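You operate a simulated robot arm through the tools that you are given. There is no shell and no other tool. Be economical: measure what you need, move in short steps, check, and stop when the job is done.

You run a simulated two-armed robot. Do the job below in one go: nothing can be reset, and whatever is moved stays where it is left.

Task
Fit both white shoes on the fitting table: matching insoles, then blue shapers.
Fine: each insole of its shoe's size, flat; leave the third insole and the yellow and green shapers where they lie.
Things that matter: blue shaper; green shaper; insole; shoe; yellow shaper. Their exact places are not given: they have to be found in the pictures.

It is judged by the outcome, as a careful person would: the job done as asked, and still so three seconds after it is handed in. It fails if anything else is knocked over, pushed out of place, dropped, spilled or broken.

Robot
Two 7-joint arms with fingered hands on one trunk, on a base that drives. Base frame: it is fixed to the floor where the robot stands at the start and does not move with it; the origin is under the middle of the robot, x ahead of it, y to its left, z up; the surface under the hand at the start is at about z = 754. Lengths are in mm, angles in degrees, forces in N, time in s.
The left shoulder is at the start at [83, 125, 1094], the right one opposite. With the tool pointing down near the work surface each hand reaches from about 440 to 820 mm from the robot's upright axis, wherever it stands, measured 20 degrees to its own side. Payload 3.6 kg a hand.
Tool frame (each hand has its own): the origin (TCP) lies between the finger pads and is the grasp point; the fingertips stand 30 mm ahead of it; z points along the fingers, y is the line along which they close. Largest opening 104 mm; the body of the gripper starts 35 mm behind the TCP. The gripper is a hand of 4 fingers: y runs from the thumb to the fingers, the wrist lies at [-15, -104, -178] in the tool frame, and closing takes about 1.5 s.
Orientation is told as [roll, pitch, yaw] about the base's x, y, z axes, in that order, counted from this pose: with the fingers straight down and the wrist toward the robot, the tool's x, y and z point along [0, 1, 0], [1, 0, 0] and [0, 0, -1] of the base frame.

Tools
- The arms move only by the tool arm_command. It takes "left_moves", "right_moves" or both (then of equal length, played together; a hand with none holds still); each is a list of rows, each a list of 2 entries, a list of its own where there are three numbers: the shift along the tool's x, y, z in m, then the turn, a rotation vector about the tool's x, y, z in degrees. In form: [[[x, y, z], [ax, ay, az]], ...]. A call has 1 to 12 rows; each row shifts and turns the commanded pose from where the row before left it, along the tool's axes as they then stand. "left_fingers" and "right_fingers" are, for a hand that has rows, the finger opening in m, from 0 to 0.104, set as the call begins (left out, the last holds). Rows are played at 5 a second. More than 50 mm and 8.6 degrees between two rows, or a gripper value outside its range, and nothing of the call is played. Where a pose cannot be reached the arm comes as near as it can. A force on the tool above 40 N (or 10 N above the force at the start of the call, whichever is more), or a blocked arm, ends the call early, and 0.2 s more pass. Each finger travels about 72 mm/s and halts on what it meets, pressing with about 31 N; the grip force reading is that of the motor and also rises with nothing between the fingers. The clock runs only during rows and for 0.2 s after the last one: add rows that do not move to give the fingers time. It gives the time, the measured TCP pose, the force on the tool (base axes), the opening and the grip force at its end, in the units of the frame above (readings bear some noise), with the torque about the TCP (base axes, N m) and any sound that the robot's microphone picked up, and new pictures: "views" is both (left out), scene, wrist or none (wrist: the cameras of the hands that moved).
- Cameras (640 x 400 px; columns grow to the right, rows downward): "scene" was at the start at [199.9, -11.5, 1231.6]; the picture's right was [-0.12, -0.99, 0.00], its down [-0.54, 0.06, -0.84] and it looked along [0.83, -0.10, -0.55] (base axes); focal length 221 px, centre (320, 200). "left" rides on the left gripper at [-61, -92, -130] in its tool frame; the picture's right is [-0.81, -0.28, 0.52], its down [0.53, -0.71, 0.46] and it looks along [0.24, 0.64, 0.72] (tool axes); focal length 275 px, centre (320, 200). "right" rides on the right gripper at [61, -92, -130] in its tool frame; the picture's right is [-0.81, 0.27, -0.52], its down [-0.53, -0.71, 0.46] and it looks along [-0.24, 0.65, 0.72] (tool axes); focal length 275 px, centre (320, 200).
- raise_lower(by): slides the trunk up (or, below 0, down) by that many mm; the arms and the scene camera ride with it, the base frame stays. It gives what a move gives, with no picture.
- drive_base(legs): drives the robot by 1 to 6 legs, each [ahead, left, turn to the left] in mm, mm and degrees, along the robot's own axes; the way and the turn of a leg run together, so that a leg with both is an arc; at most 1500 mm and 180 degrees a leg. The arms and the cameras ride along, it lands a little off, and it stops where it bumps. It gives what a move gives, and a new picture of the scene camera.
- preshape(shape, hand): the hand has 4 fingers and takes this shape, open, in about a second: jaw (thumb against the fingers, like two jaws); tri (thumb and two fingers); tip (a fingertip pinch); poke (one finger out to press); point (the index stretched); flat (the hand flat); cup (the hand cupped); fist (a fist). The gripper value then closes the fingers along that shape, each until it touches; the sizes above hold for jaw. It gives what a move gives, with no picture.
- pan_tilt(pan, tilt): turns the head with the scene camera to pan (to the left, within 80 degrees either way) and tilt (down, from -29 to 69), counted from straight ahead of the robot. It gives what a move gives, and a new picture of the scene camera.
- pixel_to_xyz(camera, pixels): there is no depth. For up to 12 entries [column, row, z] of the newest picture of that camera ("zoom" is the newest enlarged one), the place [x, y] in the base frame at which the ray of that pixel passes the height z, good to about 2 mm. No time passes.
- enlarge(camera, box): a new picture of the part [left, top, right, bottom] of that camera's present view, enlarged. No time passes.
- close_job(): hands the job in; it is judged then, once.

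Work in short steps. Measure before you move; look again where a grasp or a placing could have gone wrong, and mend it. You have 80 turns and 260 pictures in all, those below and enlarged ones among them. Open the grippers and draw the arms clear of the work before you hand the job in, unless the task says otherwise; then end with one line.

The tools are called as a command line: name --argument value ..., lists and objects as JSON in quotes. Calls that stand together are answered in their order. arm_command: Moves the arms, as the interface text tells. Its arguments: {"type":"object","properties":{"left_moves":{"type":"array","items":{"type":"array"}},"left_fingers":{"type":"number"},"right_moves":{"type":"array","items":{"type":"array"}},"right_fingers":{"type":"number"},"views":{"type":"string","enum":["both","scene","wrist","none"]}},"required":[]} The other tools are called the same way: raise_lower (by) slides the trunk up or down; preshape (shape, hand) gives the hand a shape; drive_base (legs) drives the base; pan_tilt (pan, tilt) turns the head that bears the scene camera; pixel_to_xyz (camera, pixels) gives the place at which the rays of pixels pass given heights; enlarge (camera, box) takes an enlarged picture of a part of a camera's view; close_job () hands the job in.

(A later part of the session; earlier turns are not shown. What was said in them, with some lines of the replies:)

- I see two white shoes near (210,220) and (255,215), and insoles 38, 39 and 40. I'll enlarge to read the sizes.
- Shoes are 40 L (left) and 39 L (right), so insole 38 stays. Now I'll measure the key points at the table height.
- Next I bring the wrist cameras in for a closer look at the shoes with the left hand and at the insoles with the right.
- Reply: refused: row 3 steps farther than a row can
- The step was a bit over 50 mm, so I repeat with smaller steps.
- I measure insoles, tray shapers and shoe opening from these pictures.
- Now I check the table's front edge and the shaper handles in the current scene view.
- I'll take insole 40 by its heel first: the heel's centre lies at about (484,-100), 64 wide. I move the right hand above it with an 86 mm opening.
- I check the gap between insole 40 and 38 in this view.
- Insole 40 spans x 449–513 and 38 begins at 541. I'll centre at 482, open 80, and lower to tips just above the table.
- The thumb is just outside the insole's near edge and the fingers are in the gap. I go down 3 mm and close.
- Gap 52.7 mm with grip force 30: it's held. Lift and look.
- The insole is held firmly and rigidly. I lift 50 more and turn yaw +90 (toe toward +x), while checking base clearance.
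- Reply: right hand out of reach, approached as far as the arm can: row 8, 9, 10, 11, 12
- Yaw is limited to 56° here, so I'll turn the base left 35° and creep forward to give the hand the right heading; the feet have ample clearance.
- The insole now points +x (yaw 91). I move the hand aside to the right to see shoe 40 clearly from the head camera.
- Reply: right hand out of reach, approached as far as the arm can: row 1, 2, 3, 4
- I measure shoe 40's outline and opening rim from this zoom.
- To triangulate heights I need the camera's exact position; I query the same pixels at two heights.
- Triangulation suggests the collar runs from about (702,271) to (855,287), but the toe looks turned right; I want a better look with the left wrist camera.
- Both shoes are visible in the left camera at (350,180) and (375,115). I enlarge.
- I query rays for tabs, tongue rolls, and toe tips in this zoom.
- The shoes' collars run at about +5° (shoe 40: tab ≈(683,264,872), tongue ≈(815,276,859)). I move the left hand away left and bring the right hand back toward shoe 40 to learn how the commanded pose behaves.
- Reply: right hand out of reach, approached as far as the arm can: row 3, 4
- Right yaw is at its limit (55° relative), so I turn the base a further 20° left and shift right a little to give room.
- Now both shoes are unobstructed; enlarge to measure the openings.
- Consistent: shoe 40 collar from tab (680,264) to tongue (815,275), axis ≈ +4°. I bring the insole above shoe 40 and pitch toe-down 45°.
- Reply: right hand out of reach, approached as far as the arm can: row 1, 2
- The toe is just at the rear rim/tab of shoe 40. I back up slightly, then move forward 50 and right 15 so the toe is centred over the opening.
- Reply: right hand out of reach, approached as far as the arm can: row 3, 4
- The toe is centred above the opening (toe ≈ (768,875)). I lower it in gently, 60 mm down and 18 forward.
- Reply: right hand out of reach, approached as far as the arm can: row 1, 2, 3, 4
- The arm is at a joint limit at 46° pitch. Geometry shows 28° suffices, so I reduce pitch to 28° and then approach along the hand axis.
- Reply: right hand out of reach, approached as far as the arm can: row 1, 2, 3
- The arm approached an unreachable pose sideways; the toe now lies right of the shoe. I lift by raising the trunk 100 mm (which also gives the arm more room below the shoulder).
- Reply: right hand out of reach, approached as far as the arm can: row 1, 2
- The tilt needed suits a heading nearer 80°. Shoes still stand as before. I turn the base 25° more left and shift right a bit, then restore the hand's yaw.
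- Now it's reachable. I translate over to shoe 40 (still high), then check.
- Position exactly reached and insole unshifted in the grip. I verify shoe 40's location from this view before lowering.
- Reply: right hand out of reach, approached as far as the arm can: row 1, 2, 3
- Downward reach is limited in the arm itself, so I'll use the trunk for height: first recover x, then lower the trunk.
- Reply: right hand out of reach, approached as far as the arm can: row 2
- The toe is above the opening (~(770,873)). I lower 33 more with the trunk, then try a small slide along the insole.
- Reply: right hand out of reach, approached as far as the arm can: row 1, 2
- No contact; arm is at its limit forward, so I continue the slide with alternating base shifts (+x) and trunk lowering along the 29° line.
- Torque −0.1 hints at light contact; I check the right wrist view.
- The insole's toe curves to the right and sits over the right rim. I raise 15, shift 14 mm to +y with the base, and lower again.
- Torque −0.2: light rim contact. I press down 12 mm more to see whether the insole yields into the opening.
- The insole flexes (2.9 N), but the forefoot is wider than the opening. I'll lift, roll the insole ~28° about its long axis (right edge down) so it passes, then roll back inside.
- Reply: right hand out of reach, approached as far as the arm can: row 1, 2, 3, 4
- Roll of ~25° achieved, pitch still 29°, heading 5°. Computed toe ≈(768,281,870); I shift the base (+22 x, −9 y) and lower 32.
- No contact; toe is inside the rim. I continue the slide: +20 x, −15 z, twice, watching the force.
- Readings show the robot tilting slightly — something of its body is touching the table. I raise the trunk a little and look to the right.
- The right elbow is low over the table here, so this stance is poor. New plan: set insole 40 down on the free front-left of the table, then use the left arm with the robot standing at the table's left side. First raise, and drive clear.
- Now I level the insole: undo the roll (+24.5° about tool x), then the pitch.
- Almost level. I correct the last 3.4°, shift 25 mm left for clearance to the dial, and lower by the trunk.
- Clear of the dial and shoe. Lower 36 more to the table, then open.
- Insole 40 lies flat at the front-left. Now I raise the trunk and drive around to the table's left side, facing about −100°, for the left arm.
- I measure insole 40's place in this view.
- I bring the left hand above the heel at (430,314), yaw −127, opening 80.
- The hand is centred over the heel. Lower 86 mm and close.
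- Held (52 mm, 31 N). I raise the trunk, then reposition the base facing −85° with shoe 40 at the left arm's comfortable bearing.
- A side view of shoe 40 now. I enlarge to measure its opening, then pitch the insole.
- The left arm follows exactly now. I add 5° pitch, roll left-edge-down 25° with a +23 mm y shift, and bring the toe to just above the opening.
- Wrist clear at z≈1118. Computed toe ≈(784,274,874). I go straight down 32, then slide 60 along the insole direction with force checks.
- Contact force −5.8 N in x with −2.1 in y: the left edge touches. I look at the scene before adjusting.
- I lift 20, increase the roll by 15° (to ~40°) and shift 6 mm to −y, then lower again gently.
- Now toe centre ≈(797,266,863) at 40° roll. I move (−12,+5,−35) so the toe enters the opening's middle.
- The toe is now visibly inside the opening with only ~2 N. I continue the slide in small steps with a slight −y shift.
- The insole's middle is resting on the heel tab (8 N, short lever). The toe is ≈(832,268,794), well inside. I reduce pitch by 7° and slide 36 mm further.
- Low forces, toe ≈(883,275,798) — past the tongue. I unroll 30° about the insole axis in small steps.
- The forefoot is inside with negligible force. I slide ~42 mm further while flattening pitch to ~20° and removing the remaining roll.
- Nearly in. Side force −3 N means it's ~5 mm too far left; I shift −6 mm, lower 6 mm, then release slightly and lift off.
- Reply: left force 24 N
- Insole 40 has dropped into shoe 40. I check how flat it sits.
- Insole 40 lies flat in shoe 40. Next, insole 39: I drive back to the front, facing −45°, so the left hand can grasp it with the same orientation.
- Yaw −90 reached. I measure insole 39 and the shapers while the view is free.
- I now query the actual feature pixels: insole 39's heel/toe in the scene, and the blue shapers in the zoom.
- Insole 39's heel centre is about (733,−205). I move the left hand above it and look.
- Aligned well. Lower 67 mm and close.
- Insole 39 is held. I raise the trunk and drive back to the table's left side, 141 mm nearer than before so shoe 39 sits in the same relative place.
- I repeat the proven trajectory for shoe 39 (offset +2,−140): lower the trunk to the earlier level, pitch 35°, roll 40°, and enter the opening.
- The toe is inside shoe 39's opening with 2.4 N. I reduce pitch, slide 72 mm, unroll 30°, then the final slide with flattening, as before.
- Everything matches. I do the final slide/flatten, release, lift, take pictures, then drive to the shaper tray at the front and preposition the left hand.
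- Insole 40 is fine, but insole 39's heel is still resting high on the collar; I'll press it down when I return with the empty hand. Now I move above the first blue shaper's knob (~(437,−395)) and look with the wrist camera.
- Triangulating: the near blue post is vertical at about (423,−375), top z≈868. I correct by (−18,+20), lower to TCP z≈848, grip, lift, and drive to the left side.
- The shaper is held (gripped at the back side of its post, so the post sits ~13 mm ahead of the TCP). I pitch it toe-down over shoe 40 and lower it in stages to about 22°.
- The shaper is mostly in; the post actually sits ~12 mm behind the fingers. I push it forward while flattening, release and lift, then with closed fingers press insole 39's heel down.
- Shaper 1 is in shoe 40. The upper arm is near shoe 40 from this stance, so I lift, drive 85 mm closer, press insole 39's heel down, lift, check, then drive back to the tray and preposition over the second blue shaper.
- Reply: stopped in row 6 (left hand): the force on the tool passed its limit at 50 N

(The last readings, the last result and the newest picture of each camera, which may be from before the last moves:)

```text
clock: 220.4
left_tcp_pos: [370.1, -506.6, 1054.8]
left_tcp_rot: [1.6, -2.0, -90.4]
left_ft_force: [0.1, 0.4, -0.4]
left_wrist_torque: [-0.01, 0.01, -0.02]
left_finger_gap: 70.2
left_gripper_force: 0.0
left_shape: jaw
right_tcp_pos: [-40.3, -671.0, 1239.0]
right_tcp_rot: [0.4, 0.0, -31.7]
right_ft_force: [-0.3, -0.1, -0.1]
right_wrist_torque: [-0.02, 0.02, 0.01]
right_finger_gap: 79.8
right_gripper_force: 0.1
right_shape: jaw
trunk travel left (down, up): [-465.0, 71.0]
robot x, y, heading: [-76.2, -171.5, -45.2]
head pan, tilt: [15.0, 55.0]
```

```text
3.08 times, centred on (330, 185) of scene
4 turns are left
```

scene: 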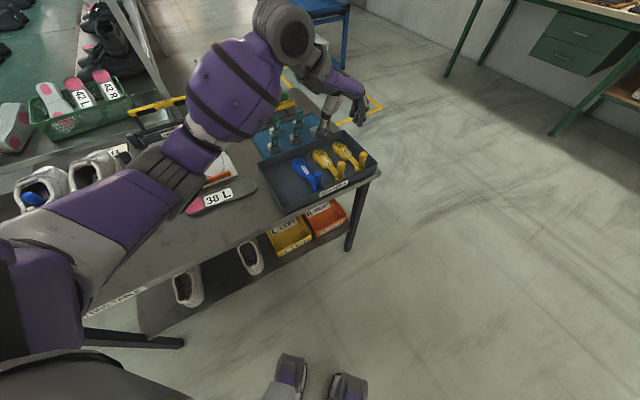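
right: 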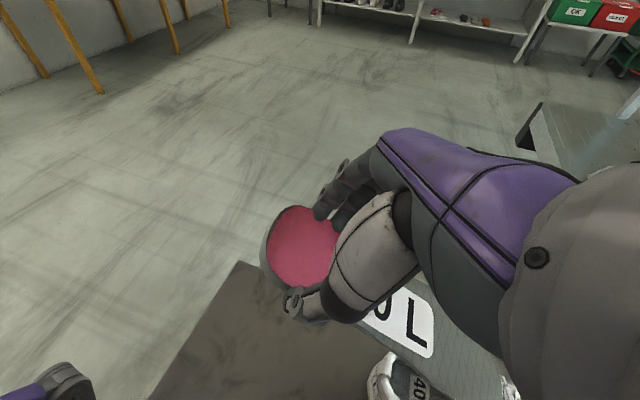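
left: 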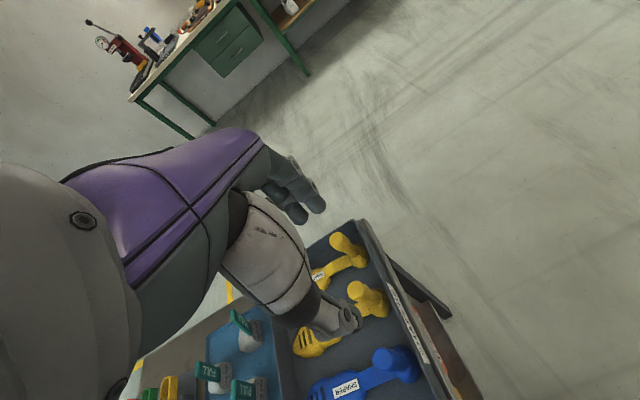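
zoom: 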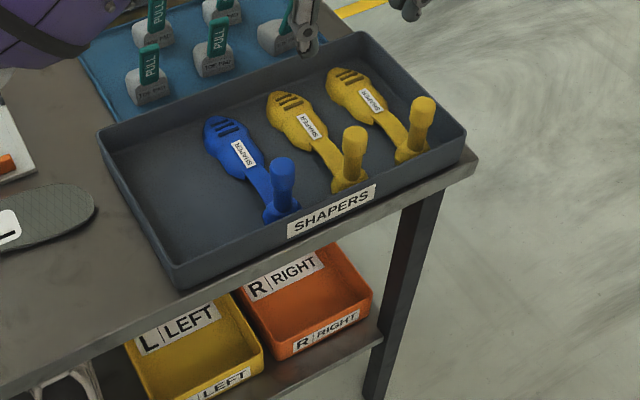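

Insole 39 is now seated flat. Re-triangulating with three views gives knob tops at z≈845; the second blue post ≈(428,−473). I grasp it lower (TCP z≈822), lift, and drive back to the left side.

arm_command --left_moves '[[[0.0287, -0.0165, 0], [1, -0.85, 0]], [[0.0287, -0.0165, 0], [1, -0.85, 0]], [[0, 0, 0.045], [0, 0, 0]], [[0, 0, 0.045], [0, 0, 0]], [[0, 0, 0.045], [0, 0, 0]], [[0, 0, 0.043], [0, 0, 0]], [[0, 0, 0.03], [0, 0, 0]], [[0, 0, 0.025], [0, 0, 0]], [[0, 0, 0], [0, 0, 0]]]' --left_fingers 0.07 --views "both"

arm_command --left_moves '[[[0, 0, 0], [0, 0, 0]], [[0, 0, 0], [0, 0, 0]], [[0, 0, 0], [0, 0, 0]], [[0, 0, 0], [0, 0, 0]], [[0, 0, 0], [0, 0, 0]], [[0, 0, 0], [0, 0, 0]], [[0, 0, -0.03], [0, 0, 0]], [[0, 0, -0.045], [0, 0, 0]], [[0, 0, -0.045], [0, 0, 0]], [[0, 0, -0.045], [0, 0, 0]], [[0, 0, -0.045], [0, 0, 0]]]' --left_fingers 0.01 --views "wrist"

enlarge --camera "left" --box '[180, 160, 480, 400]'

drive_base --legs '[[-662, 662, 0], [0, 0, -40], [188, 491, 0]]'

arm_command --left_moves '[[[0, 0, 0], [0, 0, -7.4]], [[0, 0, 0], [0, 0, -7.4]], [[0, 0, 0], [0, 0, -7.4]], [[0, 0, 0], [0, 0, -7.4]], [[0, 0, 0], [0, 0, -7.4]], [[0, 0, 0], [0, 0, -7]], [[0, 0, 0], [0, 0, 0]]]' --views "wrist"

pan_tilt --pan 38 --tilt 50

enlarge --camera "scene" --box '[250, 120, 410, 250]'

```text
clock: 222.4
left_tcp_pos: [426.5, -472.1, 824.5]
left_tcp_rot: [0.1, 0.0, -90.4]
left_ft_force: [0.1, 0.3, 0.0]
left_wrist_torque: [-0.05, 0.05, 0.04]
left_finger_gap: 70.0
left_gripper_force: 0.0
left_shape: jaw
right_tcp_pos: [-40.7, -671.7, 1238.9]
right_tcp_rot: [0.4, 0.0, -31.7]
right_ft_force: [-0.1, 0.5, 0.1]
right_wrist_torque: [0.0, 0.01, 0.02]
right_finger_gap: 79.6
right_gripper_force: 0.0
right_shape: jaw
trunk travel left (down, up): [-465.0, 71.0]
robot x, y, heading: [-77.7, -171.2, -45.4]
head pan, tilt: [15.0, 55.0]
```

scene: 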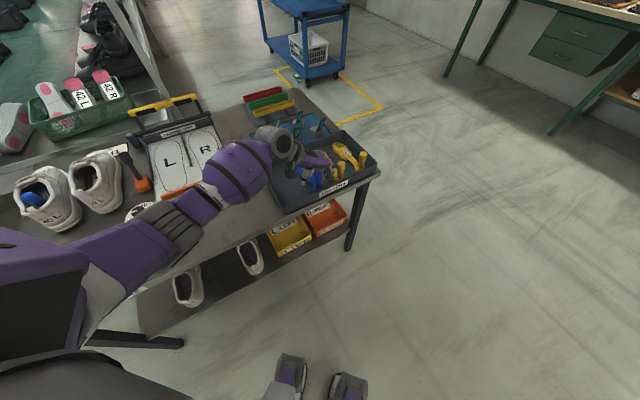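
left: 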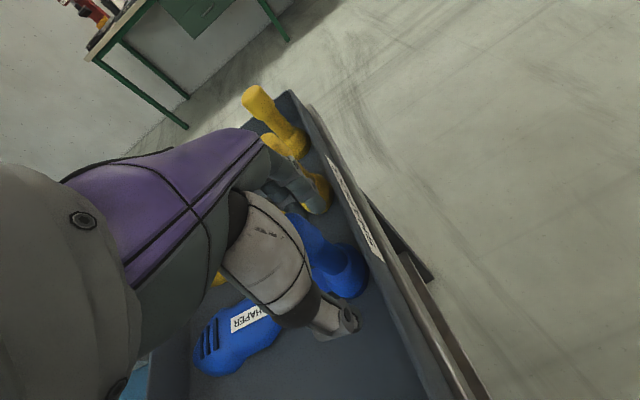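

```text
clock: 224.8
left_tcp_pos: [424.3, -470.0, 1033.5]
left_tcp_rot: [-0.1, 0.0, -90.4]
left_ft_force: [0.6, 0.6, -0.1]
left_wrist_torque: [0.03, 0.03, 0.02]
left_finger_gap: 13.0
left_gripper_force: 30.8
left_shape: jaw
right_tcp_pos: [-40.5, -671.9, 1238.3]
right_tcp_rot: [0.5, 0.0, -31.9]
right_ft_force: [0.1, 0.2, 1.2]
right_wrist_torque: [0.01, -0.01, 0.02]
right_finger_gap: 79.8
right_gripper_force: 0.0
right_shape: jaw
trunk travel left (down, up): [-465.0, 71.0]
robot x, y, heading: [-71.3, -170.8, -45.2]
head pan, tilt: [15.0, 55.0]
```

left: 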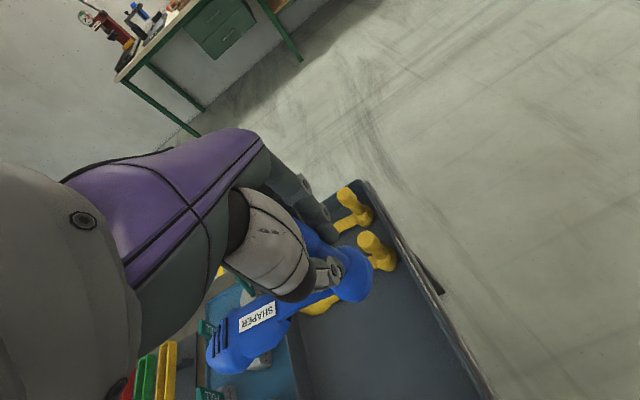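

```text
1.67 times, centred on (330, 280) of left
```

zoom: 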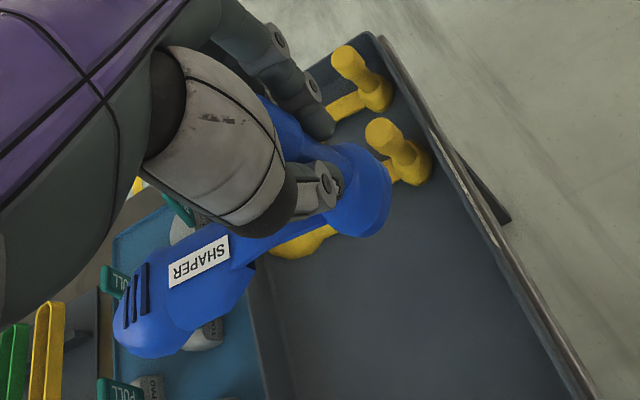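

```text
clock: 237.3
left_tcp_pos: [617.8, 94.6, 1033.3]
left_tcp_rot: [-0.1, 0.0, -129.1]
left_ft_force: [-0.9, -1.0, -1.5]
left_wrist_torque: [0.02, 0.03, 0.03]
left_finger_gap: 12.8
left_gripper_force: 31.1
left_shape: jaw
right_tcp_pos: [131.5, 227.8, 1238.0]
right_tcp_rot: [0.5, 0.0, -70.5]
right_ft_force: [-0.7, 0.3, -0.1]
right_wrist_torque: [0.02, -0.03, -0.01]
right_finger_gap: 79.6
right_gripper_force: 0.1
right_shape: jaw
trunk travel left (down, up): [-465.0, 71.0]
robot x, y, heading: [417.6, 639.3, -83.9]
head pan, tilt: [15.0, 55.0]
```

scene: 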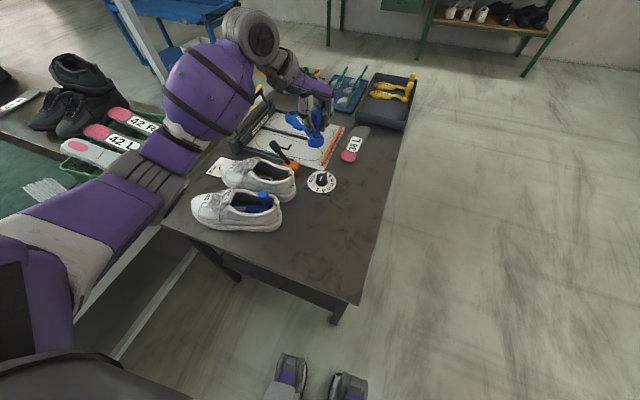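

```text
clock: 238.9
left_tcp_pos: [618.5, 94.1, 1032.6]
left_tcp_rot: [0.0, 0.0, -85.0]
left_ft_force: [0.2, -0.1, -0.4]
left_wrist_torque: [0.0, 0.05, -0.02]
left_finger_gap: 13.0
left_gripper_force: 31.3
left_shape: jaw
right_tcp_pos: [131.2, 229.1, 1238.6]
right_tcp_rot: [0.4, 0.0, -70.5]
right_ft_force: [-0.4, 0.2, 0.1]
right_wrist_torque: [-0.04, -0.03, 0.01]
right_finger_gap: 79.8
right_gripper_force: 0.1
right_shape: jaw
trunk travel left (down, up): [-465.0, 71.0]
robot x, y, heading: [418.5, 643.5, -83.9]
head pan, tilt: [15.0, 55.0]
```

left: 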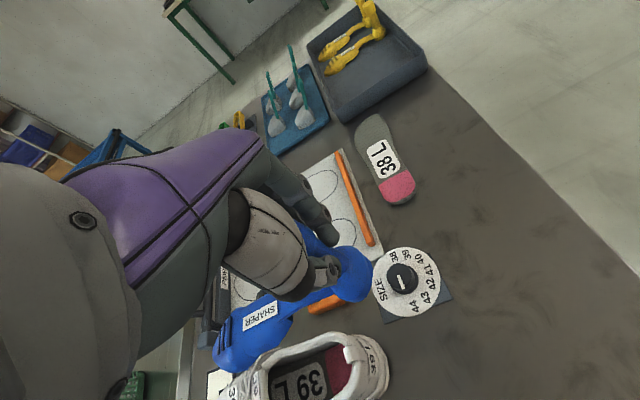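

```text
clock: 239.8
left_tcp_pos: [618.4, 94.8, 1032.7]
left_tcp_rot: [-0.1, 0.0, -85.0]
left_ft_force: [-1.2, -0.3, 0.4]
left_wrist_torque: [0.03, 0.06, 0.01]
left_finger_gap: 12.9
left_gripper_force: 30.9
left_shape: jaw
right_tcp_pos: [130.5, 228.8, 1238.2]
right_tcp_rot: [0.4, 0.0, -70.5]
right_ft_force: [0.0, -0.6, 0.5]
right_wrist_torque: [0.02, -0.02, 0.02]
right_finger_gap: 79.6
right_gripper_force: 0.0
right_shape: jaw
trunk travel left (down, up): [-465.0, 71.0]
robot x, y, heading: [418.0, 639.0, -83.6]
head pan, tilt: [38.0, 50.0]
```

scene: 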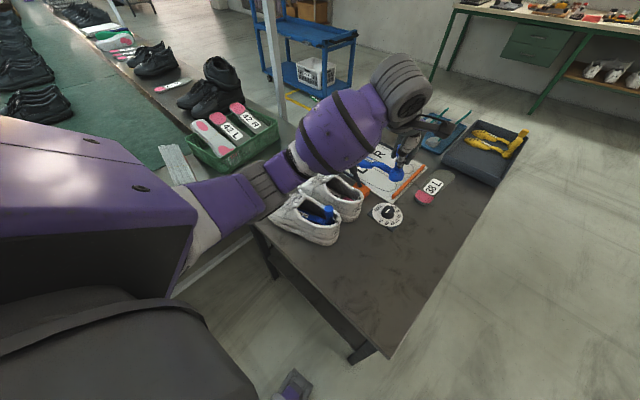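

```text
3.08 times, centred on (330, 185) of scene
3 turns are left
```

zoom: 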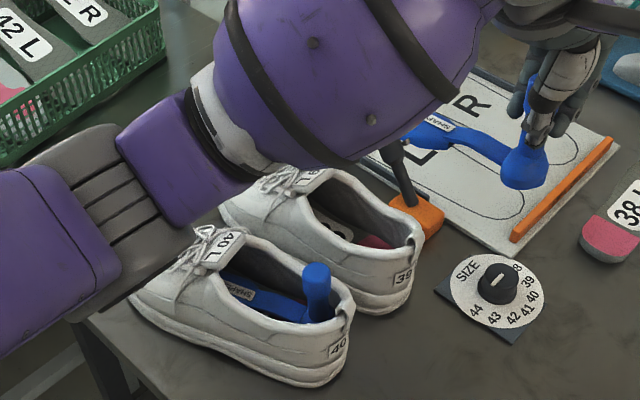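

The second shaper is firmly held at its neck. I raise the trunk 60 for elbow clearance and repeat the insertion into shoe 39, release and lift.

raise_lower --by 60

arm_command --left_moves '[[[0.0234, -0.0088, 0.0107], [0, 0, 0]], [[0.0234, -0.0088, 0.0107], [0, 0, 0]], [[0.0234, -0.0088, 0.0107], [0, 0, 0]], [[0, 0, 0], [0, -7.6, 0]], [[0, 0, 0], [0, -7.6, 0]], [[0, 0, 0], [0, -7.6, 0]], [[0, 0, 0], [0, -7.6, 0]], [[0, 0, 0], [0, -7.6, 0]], [[0, 0, 0], [0, 0, 0]]]' --views "none"

enlarge --camera "scene" --box '[250, 120, 410, 250]'

arm_command --left_moves '[[[0.0206, 0, 0.0195], [0, -0.5, 0]], [[0.0206, 0, 0.0195], [0, -0.5, 0]], [[0.0206, 0, 0.0195], [0, -0.5, 0]], [[0.0206, 0, 0.0195], [0, -0.5, 0]], [[0, 0, 0], [0, 0, 0]]]' --views "none"

enlarge --camera "scene" --box '[250, 120, 410, 250]'

arm_command --left_moves '[[[0.0139, 0, 0.0003], [0, 4, 0]], [[0.0139, 0, 0.0003], [0, 4, 0]], [[0.0091, 0, 0.0111], [0, 6, 0]], [[0.0091, 0, 0.0111], [0, 6, 0]], [[0, 0, 0], [0, 0, 0]]]' --views "none"

enlarge --camera "scene" --box '[250, 120, 410, 250]'

arm_command --left_moves '[[[0.0021, 0, 0.016], [0, 6, 0]], [[0.0021, 0, 0.016], [0, 6, 0]], [[-0.0032, 0, 0.0107], [0, 4, 0]], [[-0.0032, 0, 0.0087], [0, 4, 0]], [[0, 0, 0], [0, 0, 0]]]' --views "wrist"

enlarge --camera "scene" --box '[250, 120, 410, 250]'

arm_command --left_moves '[[[0, 0, 0], [0, 0, 0]], [[0, 0, 0], [0, 0, 0]], [[0, 0, 0], [0, 0, 0]], [[0, 0, -0.03], [0, 0, 0]], [[0, 0, -0.04], [0, 0, 0]], [[0, 0, -0.04], [0, 0, 0]], [[0, 0, -0.045], [0, 0, 0]]]' --left_fingers 0.04 --views "both"

enlarge --camera "scene" --box '[250, 120, 410, 250]'

```text
clock: 240.8
left_tcp_pos: [619.2, 93.3, 1092.5]
left_tcp_rot: [0.0, 0.2, -85.1]
left_ft_force: [0.7, -1.0, -1.2]
left_wrist_torque: [-0.01, 0.05, -0.02]
left_finger_gap: 13.2
left_gripper_force: 30.9
left_shape: jaw
right_tcp_pos: [131.7, 228.0, 1296.8]
right_tcp_rot: [0.5, 0.2, -70.5]
right_ft_force: [0.2, -0.9, 0.5]
right_wrist_torque: [0.0, -0.04, 0.04]
right_finger_gap: 79.7
right_gripper_force: 0.1
right_shape: jaw
trunk travel left (down, up): [-525.0, 11.0]
robot x, y, heading: [416.5, 638.3, -83.6]
head pan, tilt: [38.0, 50.0]
```

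```text
clock: 242.8
left_tcp_pos: [686.9, 127.6, 1061.4]
left_tcp_rot: [-38.3, 0.0, -85.1]
left_ft_force: [0.6, -0.5, -1.0]
left_wrist_torque: [0.0, 0.02, 0.01]
left_finger_gap: 12.8
left_gripper_force: 31.2
left_shape: jaw
right_tcp_pos: [130.8, 228.2, 1297.8]
right_tcp_rot: [0.4, -0.1, -70.5]
right_ft_force: [-0.2, -1.1, -0.9]
right_wrist_torque: [0.01, 0.02, 0.01]
right_finger_gap: 79.6
right_gripper_force: 0.1
right_shape: jaw
trunk travel left (down, up): [-525.0, 11.0]
robot x, y, heading: [419.3, 638.5, -83.8]
head pan, tilt: [38.0, 50.0]
```

```text
3.08 times, centred on (330, 185) of scene
```

zoom: 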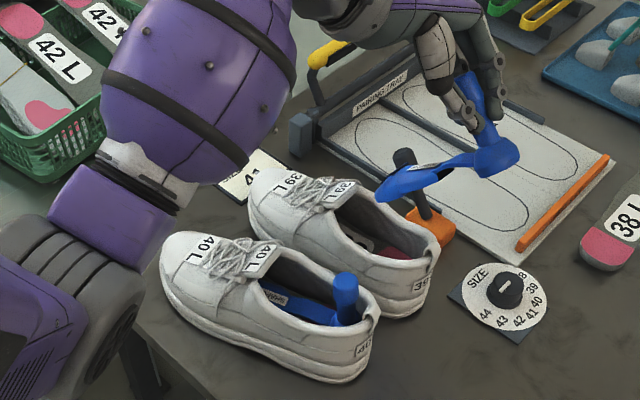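

```text
clock: 244.0
left_tcp_pos: [700.9, 130.3, 950.8]
left_tcp_rot: [-40.0, -0.1, -85.2]
left_ft_force: [-2.0, 0.7, 2.1]
left_wrist_torque: [0.02, -0.11, -0.01]
left_finger_gap: 13.3
left_gripper_force: 30.8
left_shape: jaw
right_tcp_pos: [130.2, 228.8, 1298.9]
right_tcp_rot: [0.5, 0.1, -70.4]
right_ft_force: [0.4, 0.2, -0.1]
right_wrist_torque: [0.02, -0.01, -0.02]
right_finger_gap: 79.6
right_gripper_force: 0.0
right_shape: jaw
trunk travel left (down, up): [-525.0, 11.0]
robot x, y, heading: [419.0, 638.2, -83.9]
head pan, tilt: [38.0, 50.0]
```

```text
3.08 times, centred on (330, 185) of scene
```

zoom: 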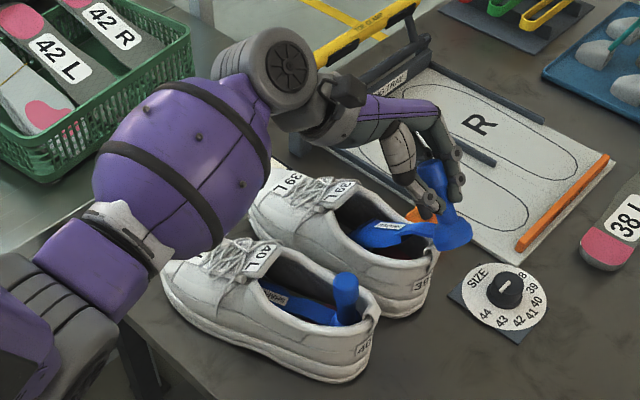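

```text
clock: 245.2
left_tcp_pos: [727.3, 132.2, 903.1]
left_tcp_rot: [-19.9, 0.2, -85.1]
left_ft_force: [0.6, 0.5, -0.6]
left_wrist_torque: [-0.11, -0.08, 0.04]
left_finger_gap: 14.3
left_gripper_force: 31.1
left_shape: jaw
right_tcp_pos: [131.1, 227.7, 1298.8]
right_tcp_rot: [0.4, 0.0, -70.6]
right_ft_force: [0.9, -0.4, -0.4]
right_wrist_torque: [-0.03, 0.0, 0.01]
right_finger_gap: 79.6
right_gripper_force: 0.0
right_shape: jaw
trunk travel left (down, up): [-525.0, 11.0]
robot x, y, heading: [418.9, 640.9, -83.8]
head pan, tilt: [38.0, 50.0]
```

```text
3.08 times, centred on (330, 185) of scene
```

zoom: 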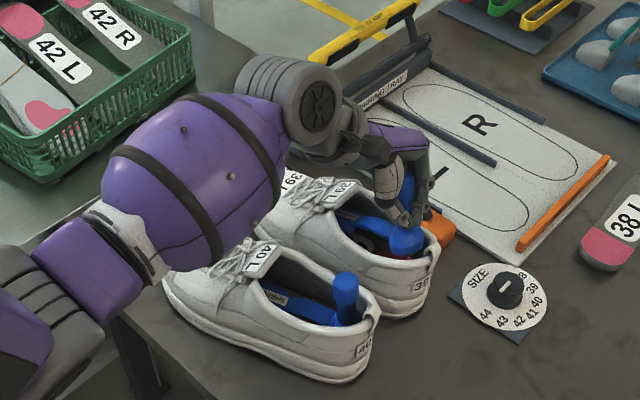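

```text
clock: 246.4
left_tcp_pos: [715.5, 119.6, 863.3]
left_tcp_rot: [0.1, -1.8, -85.1]
left_ft_force: [0.1, -0.8, 18.1]
left_wrist_torque: [-0.72, -0.25, -0.01]
left_finger_gap: 14.4
left_gripper_force: 30.5
left_shape: jaw
right_tcp_pos: [129.8, 228.3, 1297.8]
right_tcp_rot: [0.5, 0.1, -70.4]
right_ft_force: [0.4, -0.3, -0.5]
right_wrist_torque: [0.05, -0.02, 0.01]
right_finger_gap: 79.7
right_gripper_force: 0.0
right_shape: jaw
trunk travel left (down, up): [-525.0, 11.0]
robot x, y, heading: [416.9, 638.8, -84.1]
head pan, tilt: [38.0, 50.0]
stopped in row 5 (left hand): the force on the tool passed its limit at 41 N (the readings are from after the stop); the commanded pose is now the measured one
```

left: 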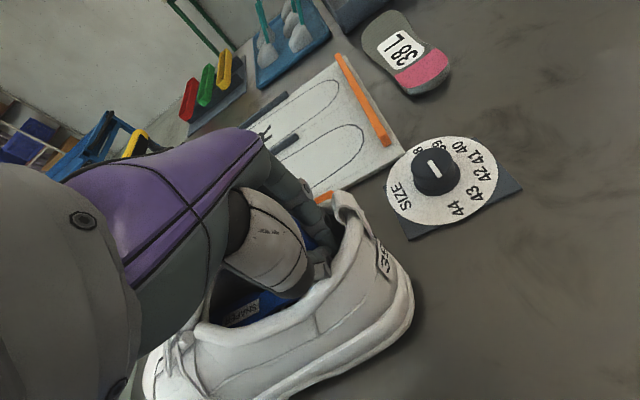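

```text
3.08 times, centred on (330, 185) of scene
```

zoom: 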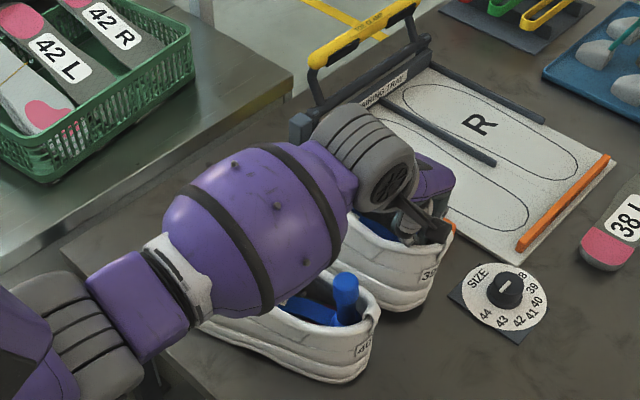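

```text
clock: 248.0
left_tcp_pos: [715.4, 127.8, 1014.4]
left_tcp_rot: [0.1, -1.0, -85.1]
left_ft_force: [-1.0, 0.1, -0.6]
left_wrist_torque: [-0.02, -0.02, 0.01]
left_finger_gap: 39.5
left_gripper_force: 0.1
left_shape: jaw
right_tcp_pos: [131.3, 228.4, 1298.2]
right_tcp_rot: [0.4, 0.0, -70.4]
right_ft_force: [0.7, 0.2, 0.1]
right_wrist_torque: [0.01, -0.05, 0.0]
right_finger_gap: 79.6
right_gripper_force: 0.0
right_shape: jaw
trunk travel left (down, up): [-525.0, 11.0]
robot x, y, heading: [417.1, 637.9, -83.9]
head pan, tilt: [38.0, 50.0]
```

scene: 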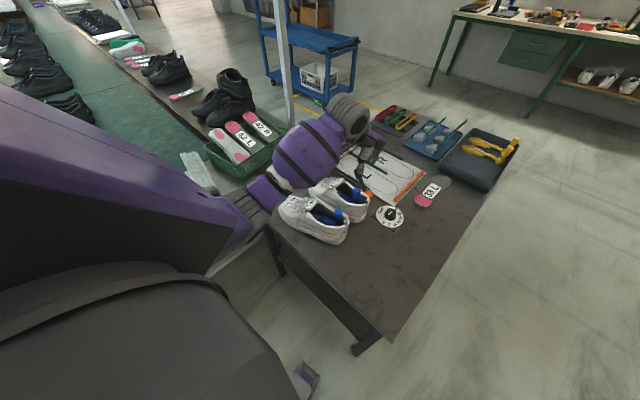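
left: 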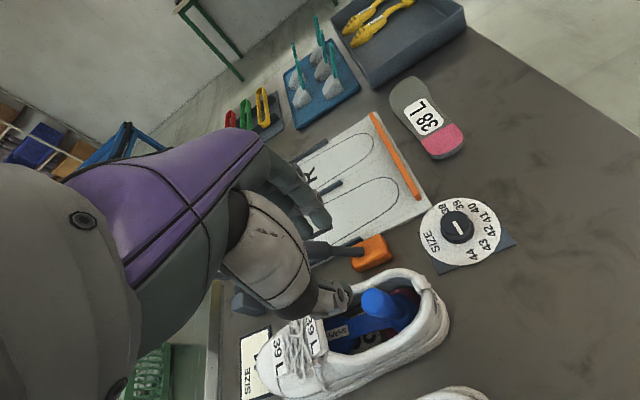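

```text
3.08 times, centred on (330, 185) of scene
2 turns are left
```

zoom: 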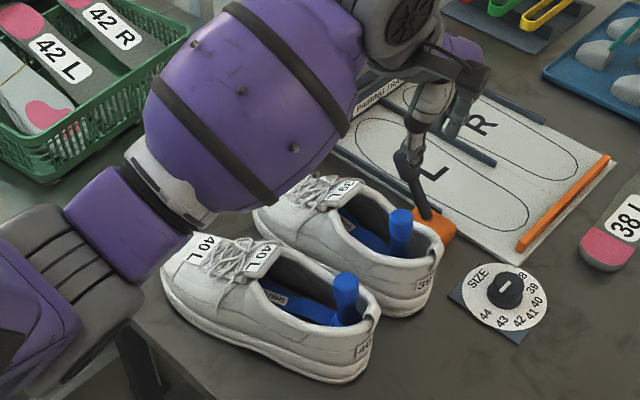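

Both shapers are seated in the shoes. I open and raise the left hand, back the robot away from the table, and take a final look.

arm_command --left_moves '[[[0, 0, -0.04], [0, 0, 0]], [[0, 0, -0.03], [0, 0, 0]], [[0, 0, 0], [0, 0, 0]]]' --left_fingers 0.1 --views "none"

drive_base --legs '[[-380, 0, 0]]'

enlarge --camera "scene" --box '[240, 90, 440, 230]'

```text
clock: 248.8
left_tcp_pos: [716.0, 128.0, 1088.2]
left_tcp_rot: [0.1, -1.1, -85.2]
left_ft_force: [-0.2, -0.1, -0.3]
left_wrist_torque: [0.02, -0.01, -0.01]
left_finger_gap: 99.8
left_gripper_force: 0.1
left_shape: jaw
right_tcp_pos: [130.8, 228.0, 1297.8]
right_tcp_rot: [0.4, 0.0, -70.5]
right_ft_force: [-0.1, -0.1, 0.0]
right_wrist_torque: [-0.01, -0.02, -0.03]
right_finger_gap: 79.8
right_gripper_force: 0.1
right_shape: jaw
trunk travel left (down, up): [-525.0, 11.0]
robot x, y, heading: [415.9, 639.8, -83.7]
head pan, tilt: [38.0, 50.0]
```

```text
clock: 251.2
left_tcp_pos: [672.7, 503.5, 1086.4]
left_tcp_rot: [0.0, -1.1, -85.1]
left_ft_force: [0.0, 0.1, 0.6]
left_wrist_torque: [0.01, 0.01, 0.0]
left_finger_gap: 99.9
left_gripper_force: 0.1
left_shape: jaw
right_tcp_pos: [89.6, 606.5, 1297.6]
right_tcp_rot: [0.5, -0.1, -70.6]
right_ft_force: [-0.5, -0.5, -0.2]
right_wrist_torque: [-0.02, -0.03, -0.05]
right_finger_gap: 79.5
right_gripper_force: 0.1
right_shape: jaw
trunk travel left (down, up): [-525.0, 11.0]
robot x, y, heading: [377.5, 1019.3, -84.1]
head pan, tilt: [38.0, 50.0]
```

scene: 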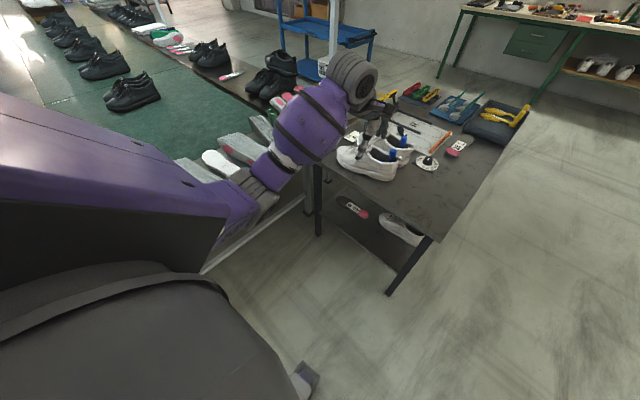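

```text
2.86 times, centred on (340, 160) of scene
1 turns are left
```

zoom: 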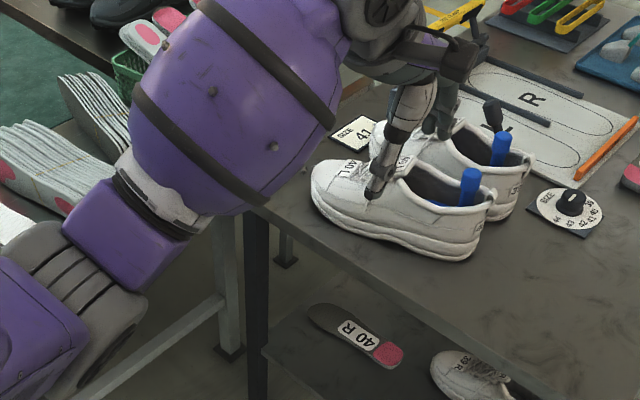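

Both shoes hold their insoles and blue shapers, and the hands are open and clear of the work. I hand the job in.

close_job

```text
The job is handed in.
```

The job is handed in: shoe 40 L has insole 40 L and a blue shaper, and shoe 39 L has insole 39 L and a blue shaper. The third insole (38 L) and the yellow and green shapers were never touched. Shoe 40 L may have shifted about 15 mm on the table when the arm brushed it. Insole 39 L looked flat before its shaper went in, but I had no turns left to check it again afterwards.
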